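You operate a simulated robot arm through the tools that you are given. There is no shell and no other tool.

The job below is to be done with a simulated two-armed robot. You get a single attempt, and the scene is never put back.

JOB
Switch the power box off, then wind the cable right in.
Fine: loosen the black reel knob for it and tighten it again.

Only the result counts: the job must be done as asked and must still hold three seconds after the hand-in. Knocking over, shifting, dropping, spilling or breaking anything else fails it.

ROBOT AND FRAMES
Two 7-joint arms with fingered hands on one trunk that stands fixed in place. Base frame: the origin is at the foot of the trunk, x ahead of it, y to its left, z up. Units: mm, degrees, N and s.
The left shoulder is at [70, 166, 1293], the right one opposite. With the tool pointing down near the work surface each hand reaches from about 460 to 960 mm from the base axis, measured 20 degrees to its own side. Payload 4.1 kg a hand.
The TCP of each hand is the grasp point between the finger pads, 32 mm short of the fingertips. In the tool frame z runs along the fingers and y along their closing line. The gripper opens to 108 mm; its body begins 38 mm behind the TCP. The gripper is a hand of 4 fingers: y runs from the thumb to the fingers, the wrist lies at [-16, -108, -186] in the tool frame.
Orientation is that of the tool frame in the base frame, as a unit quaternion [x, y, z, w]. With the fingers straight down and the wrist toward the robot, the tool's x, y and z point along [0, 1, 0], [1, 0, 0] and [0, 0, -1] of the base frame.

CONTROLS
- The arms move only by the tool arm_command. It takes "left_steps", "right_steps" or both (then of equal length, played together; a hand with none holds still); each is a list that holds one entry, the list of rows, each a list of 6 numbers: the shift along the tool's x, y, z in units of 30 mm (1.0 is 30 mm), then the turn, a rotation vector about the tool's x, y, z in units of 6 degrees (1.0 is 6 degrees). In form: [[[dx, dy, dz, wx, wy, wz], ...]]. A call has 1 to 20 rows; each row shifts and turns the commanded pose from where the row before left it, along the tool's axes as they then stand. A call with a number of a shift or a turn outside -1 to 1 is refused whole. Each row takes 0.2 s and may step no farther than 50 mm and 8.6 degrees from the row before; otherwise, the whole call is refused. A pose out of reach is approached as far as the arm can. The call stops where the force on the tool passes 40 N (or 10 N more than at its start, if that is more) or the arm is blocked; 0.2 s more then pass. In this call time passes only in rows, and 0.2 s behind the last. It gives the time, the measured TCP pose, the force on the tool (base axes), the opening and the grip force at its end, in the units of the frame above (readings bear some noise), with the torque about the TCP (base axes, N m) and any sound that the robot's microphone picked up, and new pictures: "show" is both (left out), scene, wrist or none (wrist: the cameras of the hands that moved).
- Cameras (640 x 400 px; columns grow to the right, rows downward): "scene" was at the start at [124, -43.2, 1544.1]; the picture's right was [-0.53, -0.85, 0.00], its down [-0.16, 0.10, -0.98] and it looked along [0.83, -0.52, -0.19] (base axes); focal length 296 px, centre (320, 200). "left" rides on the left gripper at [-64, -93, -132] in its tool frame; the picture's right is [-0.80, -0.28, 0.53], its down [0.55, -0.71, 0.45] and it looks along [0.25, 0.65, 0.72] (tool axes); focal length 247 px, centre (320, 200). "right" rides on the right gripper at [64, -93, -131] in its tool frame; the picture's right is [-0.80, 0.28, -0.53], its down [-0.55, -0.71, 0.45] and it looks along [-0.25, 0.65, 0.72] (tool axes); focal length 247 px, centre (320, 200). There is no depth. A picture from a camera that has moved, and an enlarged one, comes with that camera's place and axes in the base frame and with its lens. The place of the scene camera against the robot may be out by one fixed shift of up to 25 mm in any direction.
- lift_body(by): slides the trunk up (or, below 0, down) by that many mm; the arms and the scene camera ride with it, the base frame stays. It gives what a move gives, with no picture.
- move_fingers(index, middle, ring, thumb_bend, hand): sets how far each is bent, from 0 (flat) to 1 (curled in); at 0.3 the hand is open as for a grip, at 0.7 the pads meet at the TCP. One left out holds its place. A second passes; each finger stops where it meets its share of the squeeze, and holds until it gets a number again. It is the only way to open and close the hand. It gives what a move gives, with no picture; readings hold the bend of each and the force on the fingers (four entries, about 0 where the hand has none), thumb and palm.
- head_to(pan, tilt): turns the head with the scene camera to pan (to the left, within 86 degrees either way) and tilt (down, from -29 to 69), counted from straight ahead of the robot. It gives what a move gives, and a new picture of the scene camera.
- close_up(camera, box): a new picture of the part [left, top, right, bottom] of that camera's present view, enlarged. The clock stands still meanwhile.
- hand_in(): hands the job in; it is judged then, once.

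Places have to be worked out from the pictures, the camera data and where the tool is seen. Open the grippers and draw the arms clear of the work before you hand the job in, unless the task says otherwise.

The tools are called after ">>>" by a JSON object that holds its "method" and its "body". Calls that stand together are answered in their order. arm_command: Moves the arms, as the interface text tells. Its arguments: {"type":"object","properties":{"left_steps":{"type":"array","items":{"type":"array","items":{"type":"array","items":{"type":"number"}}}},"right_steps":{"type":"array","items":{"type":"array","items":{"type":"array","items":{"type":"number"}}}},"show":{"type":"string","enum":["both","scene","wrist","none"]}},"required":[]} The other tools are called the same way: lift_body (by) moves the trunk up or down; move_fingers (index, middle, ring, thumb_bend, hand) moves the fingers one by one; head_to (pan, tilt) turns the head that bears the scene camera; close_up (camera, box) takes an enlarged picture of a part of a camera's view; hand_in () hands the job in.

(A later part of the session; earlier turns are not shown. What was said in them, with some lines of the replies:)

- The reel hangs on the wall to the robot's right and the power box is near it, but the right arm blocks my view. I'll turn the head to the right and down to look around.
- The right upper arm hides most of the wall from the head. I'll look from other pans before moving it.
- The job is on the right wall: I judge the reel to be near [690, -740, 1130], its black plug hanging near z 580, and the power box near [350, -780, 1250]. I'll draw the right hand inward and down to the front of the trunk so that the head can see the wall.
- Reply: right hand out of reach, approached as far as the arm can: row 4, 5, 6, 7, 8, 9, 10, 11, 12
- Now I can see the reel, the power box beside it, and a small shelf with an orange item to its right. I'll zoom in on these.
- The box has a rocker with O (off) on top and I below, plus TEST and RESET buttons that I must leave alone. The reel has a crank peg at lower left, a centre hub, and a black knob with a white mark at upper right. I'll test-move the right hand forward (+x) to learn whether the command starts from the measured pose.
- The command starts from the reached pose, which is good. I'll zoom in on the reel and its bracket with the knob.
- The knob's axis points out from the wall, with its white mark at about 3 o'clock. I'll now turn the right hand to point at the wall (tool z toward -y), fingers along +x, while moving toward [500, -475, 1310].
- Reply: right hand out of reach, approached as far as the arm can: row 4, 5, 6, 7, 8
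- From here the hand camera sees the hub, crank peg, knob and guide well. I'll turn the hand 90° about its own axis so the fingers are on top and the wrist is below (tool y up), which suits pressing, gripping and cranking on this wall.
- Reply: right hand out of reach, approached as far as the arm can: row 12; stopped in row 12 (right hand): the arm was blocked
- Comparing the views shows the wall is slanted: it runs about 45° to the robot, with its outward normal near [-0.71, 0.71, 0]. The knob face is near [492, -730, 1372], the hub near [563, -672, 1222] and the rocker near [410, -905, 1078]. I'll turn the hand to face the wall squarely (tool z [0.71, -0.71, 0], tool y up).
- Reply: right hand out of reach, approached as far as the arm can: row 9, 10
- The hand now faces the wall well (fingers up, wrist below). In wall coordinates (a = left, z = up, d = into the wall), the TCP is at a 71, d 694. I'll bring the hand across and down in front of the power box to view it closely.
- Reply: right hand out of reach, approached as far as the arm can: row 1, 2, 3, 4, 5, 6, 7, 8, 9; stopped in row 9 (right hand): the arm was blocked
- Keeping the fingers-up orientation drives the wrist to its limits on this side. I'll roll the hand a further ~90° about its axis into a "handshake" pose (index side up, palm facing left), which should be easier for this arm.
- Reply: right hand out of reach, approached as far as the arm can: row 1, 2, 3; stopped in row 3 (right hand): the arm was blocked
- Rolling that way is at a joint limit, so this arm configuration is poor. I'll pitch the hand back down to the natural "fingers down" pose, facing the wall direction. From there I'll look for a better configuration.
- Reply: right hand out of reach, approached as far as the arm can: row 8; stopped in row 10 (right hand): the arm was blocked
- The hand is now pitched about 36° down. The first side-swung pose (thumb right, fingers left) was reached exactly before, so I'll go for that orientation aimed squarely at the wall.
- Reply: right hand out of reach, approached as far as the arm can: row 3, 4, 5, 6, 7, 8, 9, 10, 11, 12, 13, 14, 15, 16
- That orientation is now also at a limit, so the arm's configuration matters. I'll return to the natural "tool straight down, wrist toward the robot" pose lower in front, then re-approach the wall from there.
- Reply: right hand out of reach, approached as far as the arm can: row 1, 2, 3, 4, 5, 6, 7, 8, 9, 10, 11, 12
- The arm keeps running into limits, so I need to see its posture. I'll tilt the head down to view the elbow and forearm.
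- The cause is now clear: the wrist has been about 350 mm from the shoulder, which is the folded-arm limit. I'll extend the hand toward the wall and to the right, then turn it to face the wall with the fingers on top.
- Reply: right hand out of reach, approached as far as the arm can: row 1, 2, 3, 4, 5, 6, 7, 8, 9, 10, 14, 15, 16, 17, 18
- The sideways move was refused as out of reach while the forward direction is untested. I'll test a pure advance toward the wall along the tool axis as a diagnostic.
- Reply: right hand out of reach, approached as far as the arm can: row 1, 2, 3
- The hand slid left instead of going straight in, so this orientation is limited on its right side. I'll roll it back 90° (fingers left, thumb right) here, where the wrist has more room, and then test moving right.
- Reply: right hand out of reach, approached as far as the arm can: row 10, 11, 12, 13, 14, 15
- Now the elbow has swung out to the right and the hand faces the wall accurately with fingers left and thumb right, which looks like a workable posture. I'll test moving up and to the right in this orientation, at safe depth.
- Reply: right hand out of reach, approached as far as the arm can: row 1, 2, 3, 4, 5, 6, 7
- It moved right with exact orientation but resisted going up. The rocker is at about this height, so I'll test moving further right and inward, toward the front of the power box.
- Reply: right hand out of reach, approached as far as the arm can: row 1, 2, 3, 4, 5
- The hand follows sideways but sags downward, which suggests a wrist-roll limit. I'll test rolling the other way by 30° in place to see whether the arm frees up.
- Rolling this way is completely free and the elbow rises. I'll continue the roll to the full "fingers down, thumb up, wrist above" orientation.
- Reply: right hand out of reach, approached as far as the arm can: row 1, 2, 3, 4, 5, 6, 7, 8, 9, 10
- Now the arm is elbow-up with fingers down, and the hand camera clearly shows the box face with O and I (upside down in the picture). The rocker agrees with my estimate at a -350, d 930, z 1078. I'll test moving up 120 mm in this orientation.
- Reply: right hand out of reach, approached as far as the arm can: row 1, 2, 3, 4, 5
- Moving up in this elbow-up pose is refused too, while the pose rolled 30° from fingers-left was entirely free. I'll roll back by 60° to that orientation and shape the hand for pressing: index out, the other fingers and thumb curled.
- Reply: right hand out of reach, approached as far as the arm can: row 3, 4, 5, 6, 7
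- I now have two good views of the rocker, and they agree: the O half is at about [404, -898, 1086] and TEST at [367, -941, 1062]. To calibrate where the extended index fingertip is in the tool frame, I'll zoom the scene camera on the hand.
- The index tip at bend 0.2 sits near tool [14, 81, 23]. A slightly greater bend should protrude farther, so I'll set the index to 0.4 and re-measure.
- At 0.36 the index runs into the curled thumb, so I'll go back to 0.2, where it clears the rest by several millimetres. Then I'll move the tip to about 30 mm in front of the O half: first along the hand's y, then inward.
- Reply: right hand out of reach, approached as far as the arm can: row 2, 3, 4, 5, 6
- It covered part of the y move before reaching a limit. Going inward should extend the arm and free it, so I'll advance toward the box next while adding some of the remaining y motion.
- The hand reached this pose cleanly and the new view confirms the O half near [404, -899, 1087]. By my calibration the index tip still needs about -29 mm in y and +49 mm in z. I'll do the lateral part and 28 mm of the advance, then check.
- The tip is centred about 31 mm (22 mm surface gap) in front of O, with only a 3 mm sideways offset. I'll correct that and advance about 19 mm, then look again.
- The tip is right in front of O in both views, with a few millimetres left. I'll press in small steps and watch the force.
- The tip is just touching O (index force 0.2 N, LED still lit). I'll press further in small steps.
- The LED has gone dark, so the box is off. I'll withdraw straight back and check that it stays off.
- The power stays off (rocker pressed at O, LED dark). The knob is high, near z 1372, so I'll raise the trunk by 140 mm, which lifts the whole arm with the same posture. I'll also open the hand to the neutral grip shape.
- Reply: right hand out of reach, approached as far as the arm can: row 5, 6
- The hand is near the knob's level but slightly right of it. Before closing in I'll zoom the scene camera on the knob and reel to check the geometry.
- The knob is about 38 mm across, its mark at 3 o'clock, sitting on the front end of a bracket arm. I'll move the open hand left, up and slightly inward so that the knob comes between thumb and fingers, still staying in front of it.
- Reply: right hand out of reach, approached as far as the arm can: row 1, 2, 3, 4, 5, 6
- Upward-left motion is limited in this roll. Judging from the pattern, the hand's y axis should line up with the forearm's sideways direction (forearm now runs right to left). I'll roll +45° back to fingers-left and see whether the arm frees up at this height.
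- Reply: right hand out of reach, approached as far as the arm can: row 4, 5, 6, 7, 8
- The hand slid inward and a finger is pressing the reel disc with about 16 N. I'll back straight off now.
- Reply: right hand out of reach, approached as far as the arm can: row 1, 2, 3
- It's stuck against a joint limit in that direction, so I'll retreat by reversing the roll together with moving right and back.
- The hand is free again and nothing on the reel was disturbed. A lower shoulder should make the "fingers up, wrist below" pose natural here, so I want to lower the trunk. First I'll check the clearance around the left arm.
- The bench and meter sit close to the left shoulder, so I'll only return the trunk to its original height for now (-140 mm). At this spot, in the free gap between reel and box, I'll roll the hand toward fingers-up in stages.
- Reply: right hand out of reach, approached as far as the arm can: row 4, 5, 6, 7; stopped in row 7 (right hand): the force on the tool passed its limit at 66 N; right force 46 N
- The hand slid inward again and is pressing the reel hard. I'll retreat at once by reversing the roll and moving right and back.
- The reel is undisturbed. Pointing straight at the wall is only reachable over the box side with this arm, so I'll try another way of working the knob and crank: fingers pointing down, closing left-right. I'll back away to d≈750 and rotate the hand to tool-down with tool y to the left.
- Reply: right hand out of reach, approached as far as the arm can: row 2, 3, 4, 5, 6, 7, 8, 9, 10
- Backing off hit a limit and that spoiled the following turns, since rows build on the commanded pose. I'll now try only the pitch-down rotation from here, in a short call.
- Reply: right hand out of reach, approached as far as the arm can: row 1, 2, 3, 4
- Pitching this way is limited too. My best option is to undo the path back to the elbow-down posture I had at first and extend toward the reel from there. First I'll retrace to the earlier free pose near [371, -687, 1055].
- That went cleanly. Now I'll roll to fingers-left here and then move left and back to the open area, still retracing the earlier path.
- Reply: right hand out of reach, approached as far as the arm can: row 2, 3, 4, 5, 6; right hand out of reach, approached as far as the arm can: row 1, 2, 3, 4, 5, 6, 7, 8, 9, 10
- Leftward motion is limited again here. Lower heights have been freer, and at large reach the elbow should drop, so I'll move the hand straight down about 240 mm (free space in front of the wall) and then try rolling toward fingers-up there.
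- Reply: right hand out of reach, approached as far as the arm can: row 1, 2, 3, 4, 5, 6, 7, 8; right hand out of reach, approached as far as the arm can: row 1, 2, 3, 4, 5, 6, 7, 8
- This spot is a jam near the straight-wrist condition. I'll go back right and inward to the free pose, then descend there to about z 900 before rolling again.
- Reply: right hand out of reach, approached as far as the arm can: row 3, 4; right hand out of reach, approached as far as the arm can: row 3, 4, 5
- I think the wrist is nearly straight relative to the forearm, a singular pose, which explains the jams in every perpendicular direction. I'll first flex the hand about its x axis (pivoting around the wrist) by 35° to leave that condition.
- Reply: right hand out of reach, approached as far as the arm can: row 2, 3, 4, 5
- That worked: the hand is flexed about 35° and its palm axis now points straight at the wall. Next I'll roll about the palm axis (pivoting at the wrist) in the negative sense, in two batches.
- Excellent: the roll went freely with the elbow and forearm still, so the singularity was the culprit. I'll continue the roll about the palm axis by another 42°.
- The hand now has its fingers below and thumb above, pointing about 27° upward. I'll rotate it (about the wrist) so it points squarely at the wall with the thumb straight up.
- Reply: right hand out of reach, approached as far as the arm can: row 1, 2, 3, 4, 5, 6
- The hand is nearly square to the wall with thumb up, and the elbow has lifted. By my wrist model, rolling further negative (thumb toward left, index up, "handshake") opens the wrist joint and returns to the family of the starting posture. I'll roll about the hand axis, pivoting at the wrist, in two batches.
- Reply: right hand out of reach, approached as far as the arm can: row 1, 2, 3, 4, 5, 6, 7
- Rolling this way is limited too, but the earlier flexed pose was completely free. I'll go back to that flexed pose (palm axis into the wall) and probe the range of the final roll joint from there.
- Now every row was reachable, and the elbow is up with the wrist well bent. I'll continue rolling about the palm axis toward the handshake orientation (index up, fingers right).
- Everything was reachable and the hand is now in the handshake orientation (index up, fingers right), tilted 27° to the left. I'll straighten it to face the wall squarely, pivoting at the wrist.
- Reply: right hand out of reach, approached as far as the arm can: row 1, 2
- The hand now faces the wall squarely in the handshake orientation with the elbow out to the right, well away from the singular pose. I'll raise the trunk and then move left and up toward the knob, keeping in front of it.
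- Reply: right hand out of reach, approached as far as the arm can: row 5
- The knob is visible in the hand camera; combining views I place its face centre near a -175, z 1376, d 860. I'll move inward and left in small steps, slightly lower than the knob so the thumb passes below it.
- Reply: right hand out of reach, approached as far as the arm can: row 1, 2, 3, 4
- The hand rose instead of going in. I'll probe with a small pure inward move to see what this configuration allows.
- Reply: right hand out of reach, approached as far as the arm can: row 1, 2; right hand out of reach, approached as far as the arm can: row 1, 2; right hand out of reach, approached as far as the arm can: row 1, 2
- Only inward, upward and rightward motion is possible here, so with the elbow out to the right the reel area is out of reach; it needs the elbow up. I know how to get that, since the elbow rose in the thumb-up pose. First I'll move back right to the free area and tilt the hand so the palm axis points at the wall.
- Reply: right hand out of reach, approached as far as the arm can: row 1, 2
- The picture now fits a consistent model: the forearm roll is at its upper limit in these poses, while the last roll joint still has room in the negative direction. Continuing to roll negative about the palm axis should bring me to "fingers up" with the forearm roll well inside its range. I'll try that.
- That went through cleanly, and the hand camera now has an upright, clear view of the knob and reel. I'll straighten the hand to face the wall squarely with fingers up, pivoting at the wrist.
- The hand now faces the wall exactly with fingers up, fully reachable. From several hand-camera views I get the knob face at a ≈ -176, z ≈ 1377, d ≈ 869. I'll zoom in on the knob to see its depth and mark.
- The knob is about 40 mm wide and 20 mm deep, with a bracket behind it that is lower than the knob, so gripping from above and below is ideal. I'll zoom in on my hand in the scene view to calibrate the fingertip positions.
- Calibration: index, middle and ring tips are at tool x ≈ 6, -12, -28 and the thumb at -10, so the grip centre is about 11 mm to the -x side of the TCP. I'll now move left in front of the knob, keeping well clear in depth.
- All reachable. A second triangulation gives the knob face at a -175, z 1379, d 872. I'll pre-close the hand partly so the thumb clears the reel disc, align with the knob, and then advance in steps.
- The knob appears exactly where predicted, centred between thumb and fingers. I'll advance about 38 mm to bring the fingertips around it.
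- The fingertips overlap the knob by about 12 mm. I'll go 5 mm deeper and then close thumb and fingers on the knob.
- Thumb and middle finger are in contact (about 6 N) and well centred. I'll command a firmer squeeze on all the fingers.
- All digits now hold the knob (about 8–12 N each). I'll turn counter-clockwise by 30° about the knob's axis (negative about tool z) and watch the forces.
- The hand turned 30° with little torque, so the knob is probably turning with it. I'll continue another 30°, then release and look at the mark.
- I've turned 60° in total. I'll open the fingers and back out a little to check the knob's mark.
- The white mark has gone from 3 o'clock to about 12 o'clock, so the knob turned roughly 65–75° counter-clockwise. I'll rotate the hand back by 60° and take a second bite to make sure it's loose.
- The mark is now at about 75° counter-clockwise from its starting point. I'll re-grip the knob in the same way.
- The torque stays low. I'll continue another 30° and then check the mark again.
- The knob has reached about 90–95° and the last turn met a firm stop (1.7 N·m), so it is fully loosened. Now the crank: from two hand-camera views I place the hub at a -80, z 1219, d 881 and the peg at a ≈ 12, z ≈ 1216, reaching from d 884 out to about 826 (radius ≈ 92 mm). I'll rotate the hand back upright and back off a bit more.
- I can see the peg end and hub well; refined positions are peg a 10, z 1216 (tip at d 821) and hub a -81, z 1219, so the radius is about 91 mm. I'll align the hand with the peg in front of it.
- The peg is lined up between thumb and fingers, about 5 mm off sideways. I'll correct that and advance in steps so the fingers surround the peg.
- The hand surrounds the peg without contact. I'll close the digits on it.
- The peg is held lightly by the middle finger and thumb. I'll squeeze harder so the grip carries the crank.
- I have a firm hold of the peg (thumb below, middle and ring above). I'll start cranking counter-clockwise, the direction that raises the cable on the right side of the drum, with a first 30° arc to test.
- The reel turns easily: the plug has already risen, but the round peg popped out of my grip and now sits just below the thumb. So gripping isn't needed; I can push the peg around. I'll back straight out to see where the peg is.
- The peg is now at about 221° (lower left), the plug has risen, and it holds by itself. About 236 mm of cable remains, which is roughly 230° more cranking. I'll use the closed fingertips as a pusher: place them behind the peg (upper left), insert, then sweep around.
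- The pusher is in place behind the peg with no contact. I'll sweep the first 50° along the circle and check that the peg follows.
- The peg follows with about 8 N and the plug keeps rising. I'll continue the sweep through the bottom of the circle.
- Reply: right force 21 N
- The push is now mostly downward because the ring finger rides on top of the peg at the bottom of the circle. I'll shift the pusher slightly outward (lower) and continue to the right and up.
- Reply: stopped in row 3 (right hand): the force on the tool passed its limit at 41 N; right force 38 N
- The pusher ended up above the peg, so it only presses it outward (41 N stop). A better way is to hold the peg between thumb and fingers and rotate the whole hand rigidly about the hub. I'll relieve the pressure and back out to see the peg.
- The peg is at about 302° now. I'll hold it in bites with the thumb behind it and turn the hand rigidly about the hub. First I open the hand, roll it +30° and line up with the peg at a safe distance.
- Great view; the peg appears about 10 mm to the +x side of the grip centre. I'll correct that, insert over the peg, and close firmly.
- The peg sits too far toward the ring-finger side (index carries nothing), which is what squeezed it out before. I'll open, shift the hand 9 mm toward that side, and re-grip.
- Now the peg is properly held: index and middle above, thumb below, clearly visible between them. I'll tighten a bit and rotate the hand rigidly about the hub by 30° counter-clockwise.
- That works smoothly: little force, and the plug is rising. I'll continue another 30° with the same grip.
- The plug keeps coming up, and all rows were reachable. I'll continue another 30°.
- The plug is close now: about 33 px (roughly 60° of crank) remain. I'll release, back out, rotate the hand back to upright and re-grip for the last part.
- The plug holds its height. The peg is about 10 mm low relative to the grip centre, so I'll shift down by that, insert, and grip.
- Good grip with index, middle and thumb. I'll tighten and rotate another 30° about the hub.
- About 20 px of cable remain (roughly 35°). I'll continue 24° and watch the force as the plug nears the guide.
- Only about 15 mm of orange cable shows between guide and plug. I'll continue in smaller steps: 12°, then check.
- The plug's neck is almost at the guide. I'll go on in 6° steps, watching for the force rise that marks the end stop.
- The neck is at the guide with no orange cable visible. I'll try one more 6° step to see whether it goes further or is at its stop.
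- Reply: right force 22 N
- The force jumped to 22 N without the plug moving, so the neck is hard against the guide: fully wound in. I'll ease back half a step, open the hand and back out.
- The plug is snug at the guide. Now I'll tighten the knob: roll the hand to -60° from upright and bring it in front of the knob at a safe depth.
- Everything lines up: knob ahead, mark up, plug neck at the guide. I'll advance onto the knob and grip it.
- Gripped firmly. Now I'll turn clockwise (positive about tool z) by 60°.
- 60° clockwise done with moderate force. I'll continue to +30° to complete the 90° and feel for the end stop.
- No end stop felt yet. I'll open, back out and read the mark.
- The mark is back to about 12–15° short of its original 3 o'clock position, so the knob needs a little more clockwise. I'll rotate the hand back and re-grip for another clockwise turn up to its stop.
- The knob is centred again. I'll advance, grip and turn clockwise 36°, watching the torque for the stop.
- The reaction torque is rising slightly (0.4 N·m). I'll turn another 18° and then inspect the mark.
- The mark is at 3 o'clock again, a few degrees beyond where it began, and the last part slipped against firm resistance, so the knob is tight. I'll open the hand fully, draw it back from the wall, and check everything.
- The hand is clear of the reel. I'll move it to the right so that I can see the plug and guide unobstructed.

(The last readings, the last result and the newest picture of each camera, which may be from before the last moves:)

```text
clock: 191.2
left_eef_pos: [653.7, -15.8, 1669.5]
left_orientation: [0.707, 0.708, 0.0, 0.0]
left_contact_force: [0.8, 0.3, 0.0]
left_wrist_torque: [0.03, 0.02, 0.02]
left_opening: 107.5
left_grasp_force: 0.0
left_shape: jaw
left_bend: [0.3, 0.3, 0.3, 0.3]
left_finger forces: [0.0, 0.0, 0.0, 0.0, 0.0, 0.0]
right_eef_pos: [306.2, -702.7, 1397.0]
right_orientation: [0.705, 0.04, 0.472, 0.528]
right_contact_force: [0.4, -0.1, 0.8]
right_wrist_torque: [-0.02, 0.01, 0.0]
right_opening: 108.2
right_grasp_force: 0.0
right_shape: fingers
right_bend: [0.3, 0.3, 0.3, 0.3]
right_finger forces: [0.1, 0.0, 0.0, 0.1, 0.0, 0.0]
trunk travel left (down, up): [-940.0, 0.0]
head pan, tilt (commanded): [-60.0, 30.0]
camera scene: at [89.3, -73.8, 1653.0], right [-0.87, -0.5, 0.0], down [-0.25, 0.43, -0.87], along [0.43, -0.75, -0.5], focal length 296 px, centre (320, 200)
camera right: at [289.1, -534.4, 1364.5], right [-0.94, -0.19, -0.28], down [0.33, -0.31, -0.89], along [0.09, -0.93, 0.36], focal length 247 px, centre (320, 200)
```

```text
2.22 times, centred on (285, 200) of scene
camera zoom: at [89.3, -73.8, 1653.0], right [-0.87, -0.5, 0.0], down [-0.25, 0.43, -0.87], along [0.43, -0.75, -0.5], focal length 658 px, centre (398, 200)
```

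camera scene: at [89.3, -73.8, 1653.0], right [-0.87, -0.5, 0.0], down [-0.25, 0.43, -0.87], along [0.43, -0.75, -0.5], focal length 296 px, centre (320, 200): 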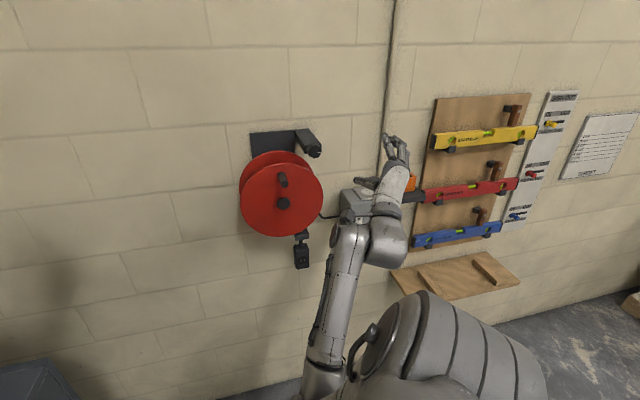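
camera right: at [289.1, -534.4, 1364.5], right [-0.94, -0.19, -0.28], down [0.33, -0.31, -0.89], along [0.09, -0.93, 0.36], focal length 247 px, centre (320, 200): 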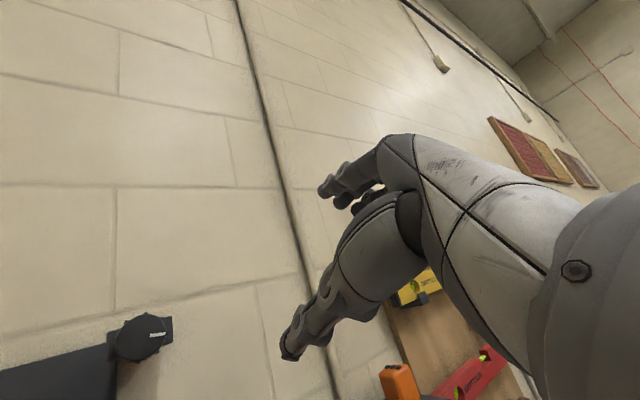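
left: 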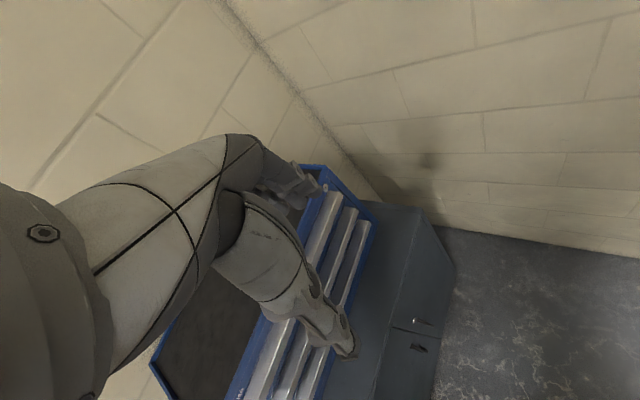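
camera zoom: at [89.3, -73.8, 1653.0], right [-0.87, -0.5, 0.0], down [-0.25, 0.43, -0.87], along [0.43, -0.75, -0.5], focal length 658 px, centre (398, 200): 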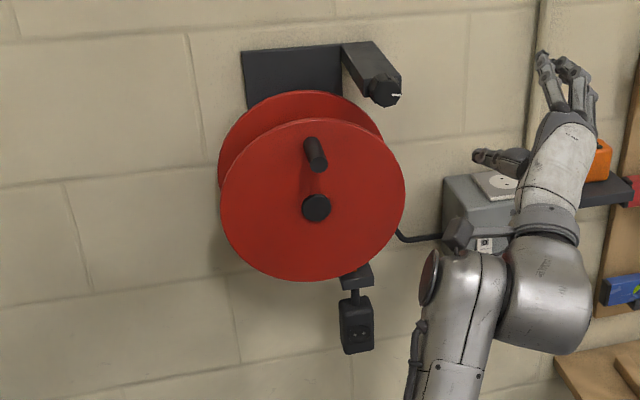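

Let me zoom in on the plug at the guide and on the knob for a final check.

>>> {"method": "close_up", "body": {"camera": "scene", "box": [280, 215, 330, 280]}}

>>> {"method": "close_up", "body": {"camera": "scene", "box": [296, 125, 336, 165]}}

>>> {"method": "close_up", "body": {"camera": "right", "box": [80, 290, 200, 390]}}

```text
6.15 times, centred on (305, 248) of scene
camera zoom: at [89.3, -73.8, 1653.0], right [-0.87, -0.5, 0.0], down [-0.25, 0.43, -0.87], along [0.43, -0.75, -0.5], focal length 1823 px, centre (412, -92)
```

zoom: 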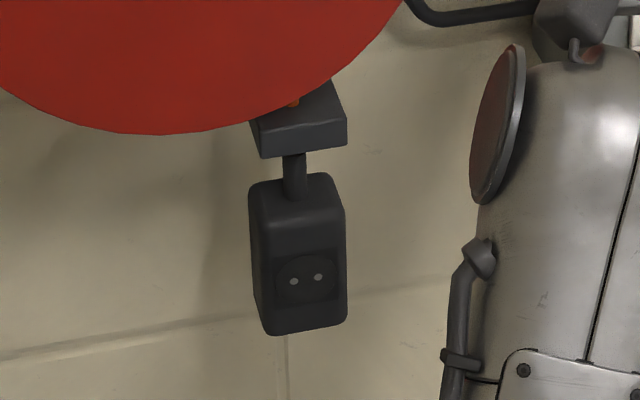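

```text
10.00 times, centred on (316, 145) of scene
camera zoom: at [89.3, -73.8, 1653.0], right [-0.87, -0.5, 0.0], down [-0.25, 0.43, -0.87], along [0.43, -0.75, -0.5], focal length 2962 px, centre (360, 750)
```

zoom: 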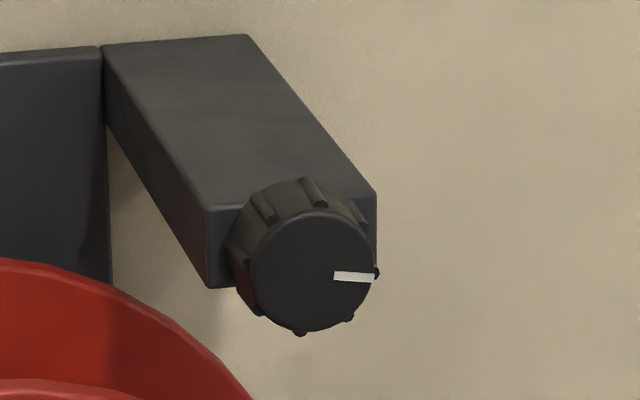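

```text
4.00 times, centred on (140, 340) of right
camera zoom: at [289.1, -534.4, 1364.5], right [-0.94, -0.19, -0.28], down [0.33, -0.31, -0.89], along [0.09, -0.93, 0.36], focal length 988 px, centre (1040, -360)
```

zoom: 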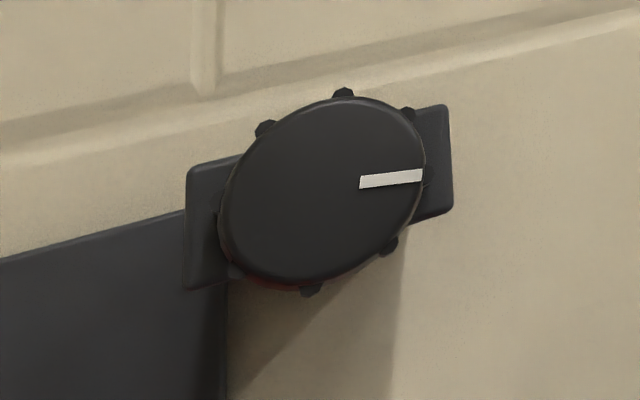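

The plug's neck sits right at the guide with no cable showing, and the knob mark is at 3 o'clock. I'll draw the hand further back and away, then take a last look at the power box.

>>> {"method": "arm_command", "body": {"right_steps": [[[0.3, 0.3, -0.6, 0, 0, 0], [0.3, 0.3, -0.6, 0, 0, 0], [0.3, 0.3, -0.5, 0, 0, 0]]]}}

>>> {"method": "close_up", "body": {"camera": "scene", "box": [330, 165, 430, 255]}}

```text
clock: 192.0
left_eef_pos: [656.1, -14.2, 1668.8]
left_orientation: [0.706, 0.708, -0.001, 0.0]
left_contact_force: [-0.4, 0.1, -0.1]
left_wrist_torque: [-0.03, 0.03, -0.03]
left_opening: 107.6
left_grasp_force: 0.1
left_shape: jaw
left_bend: [0.3, 0.3, 0.3, 0.3]
left_finger forces: [0.0, 0.0, 0.0, 0.0, 0.1, 0.0]
right_eef_pos: [272.1, -661.5, 1436.8]
right_orientation: [0.705, 0.042, 0.473, 0.528]
right_contact_force: [-0.2, -0.7, -0.5]
right_wrist_torque: [-0.01, 0.05, 0.01]
right_opening: 108.3
right_grasp_force: 0.1
right_shape: fingers
right_bend: [0.3, 0.3, 0.3, 0.3]
right_finger forces: [0.0, 0.0, 0.0, 0.0, 0.0, 0.0]
trunk travel left (down, up): [-940.0, 0.0]
head pan, tilt (commanded): [-60.0, 30.0]
camera scene: at [90.0, -72.6, 1653.0], right [-0.87, -0.5, 0.0], down [-0.25, 0.43, -0.87], along [0.43, -0.75, -0.5], focal length 296 px, centre (320, 200)
camera right: at [254.3, -492.9, 1403.9], right [-0.94, -0.19, -0.28], down [0.33, -0.31, -0.89], along [0.09, -0.93, 0.36], focal length 247 px, centre (320, 200)
```

scene: 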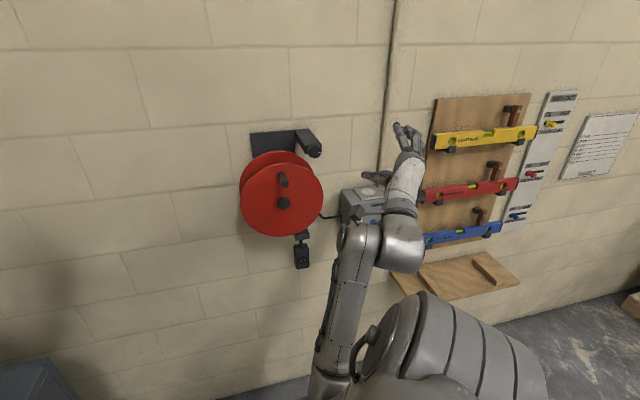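
right: 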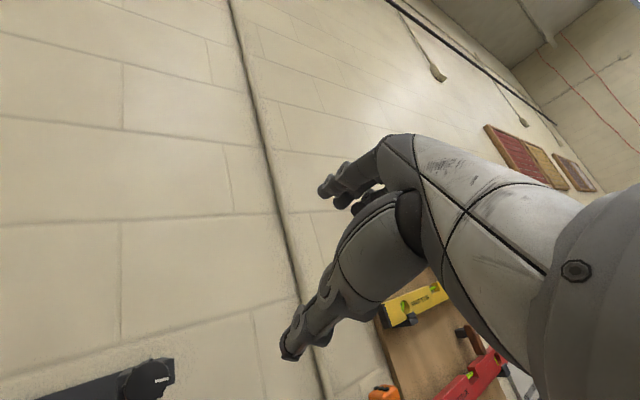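

```text
4.44 times, centred on (380, 210) of scene
camera zoom: at [90.0, -72.6, 1653.0], right [-0.87, -0.5, 0.0], down [-0.25, 0.43, -0.87], along [0.43, -0.75, -0.5], focal length 1317 px, centre (53, 156)
```

zoom: 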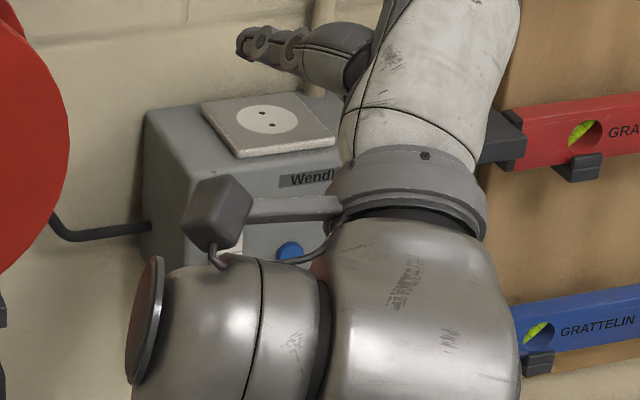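

At the last clear view of the power box (after the knob was released) the LED was dark and the rocker was at O, and I haven't touched it since. The plug is at the guide, the knob is tightened, both hands are open and the arms are clear, so I hand the job in.

>>> {"method": "hand_in", "body": {}}

```text
The job is handed in.
```

The power box is off, the cable is wound fully in, and the black reel knob is tight again. I've handed the job in, but no result came back.

- **Power box:** I pressed the O side of the rocker and the light went dark. It was still dark when I last had a clear view of the box, after the knob was done, and nothing touched it afterwards.
- **Cable:** I loosened the knob about a quarter turn, to its stop, and cranked the reel. I stopped when the plug's neck came hard against the guide, with no orange cable showing below it.
- **Knob:** It is back at 3 o'clock, a few degrees tighter than I found it.

While I was looking for a workable arm position, the hand slid into the reel disc twice. The harder contact peaked at 66 N. The reel looked undisturbed afterwards and cranked freely, and I saw nothing else knocked or shifted.

Both hands are open and the arms are clear of the work. The trunk is still raised 140 mm above its starting height.
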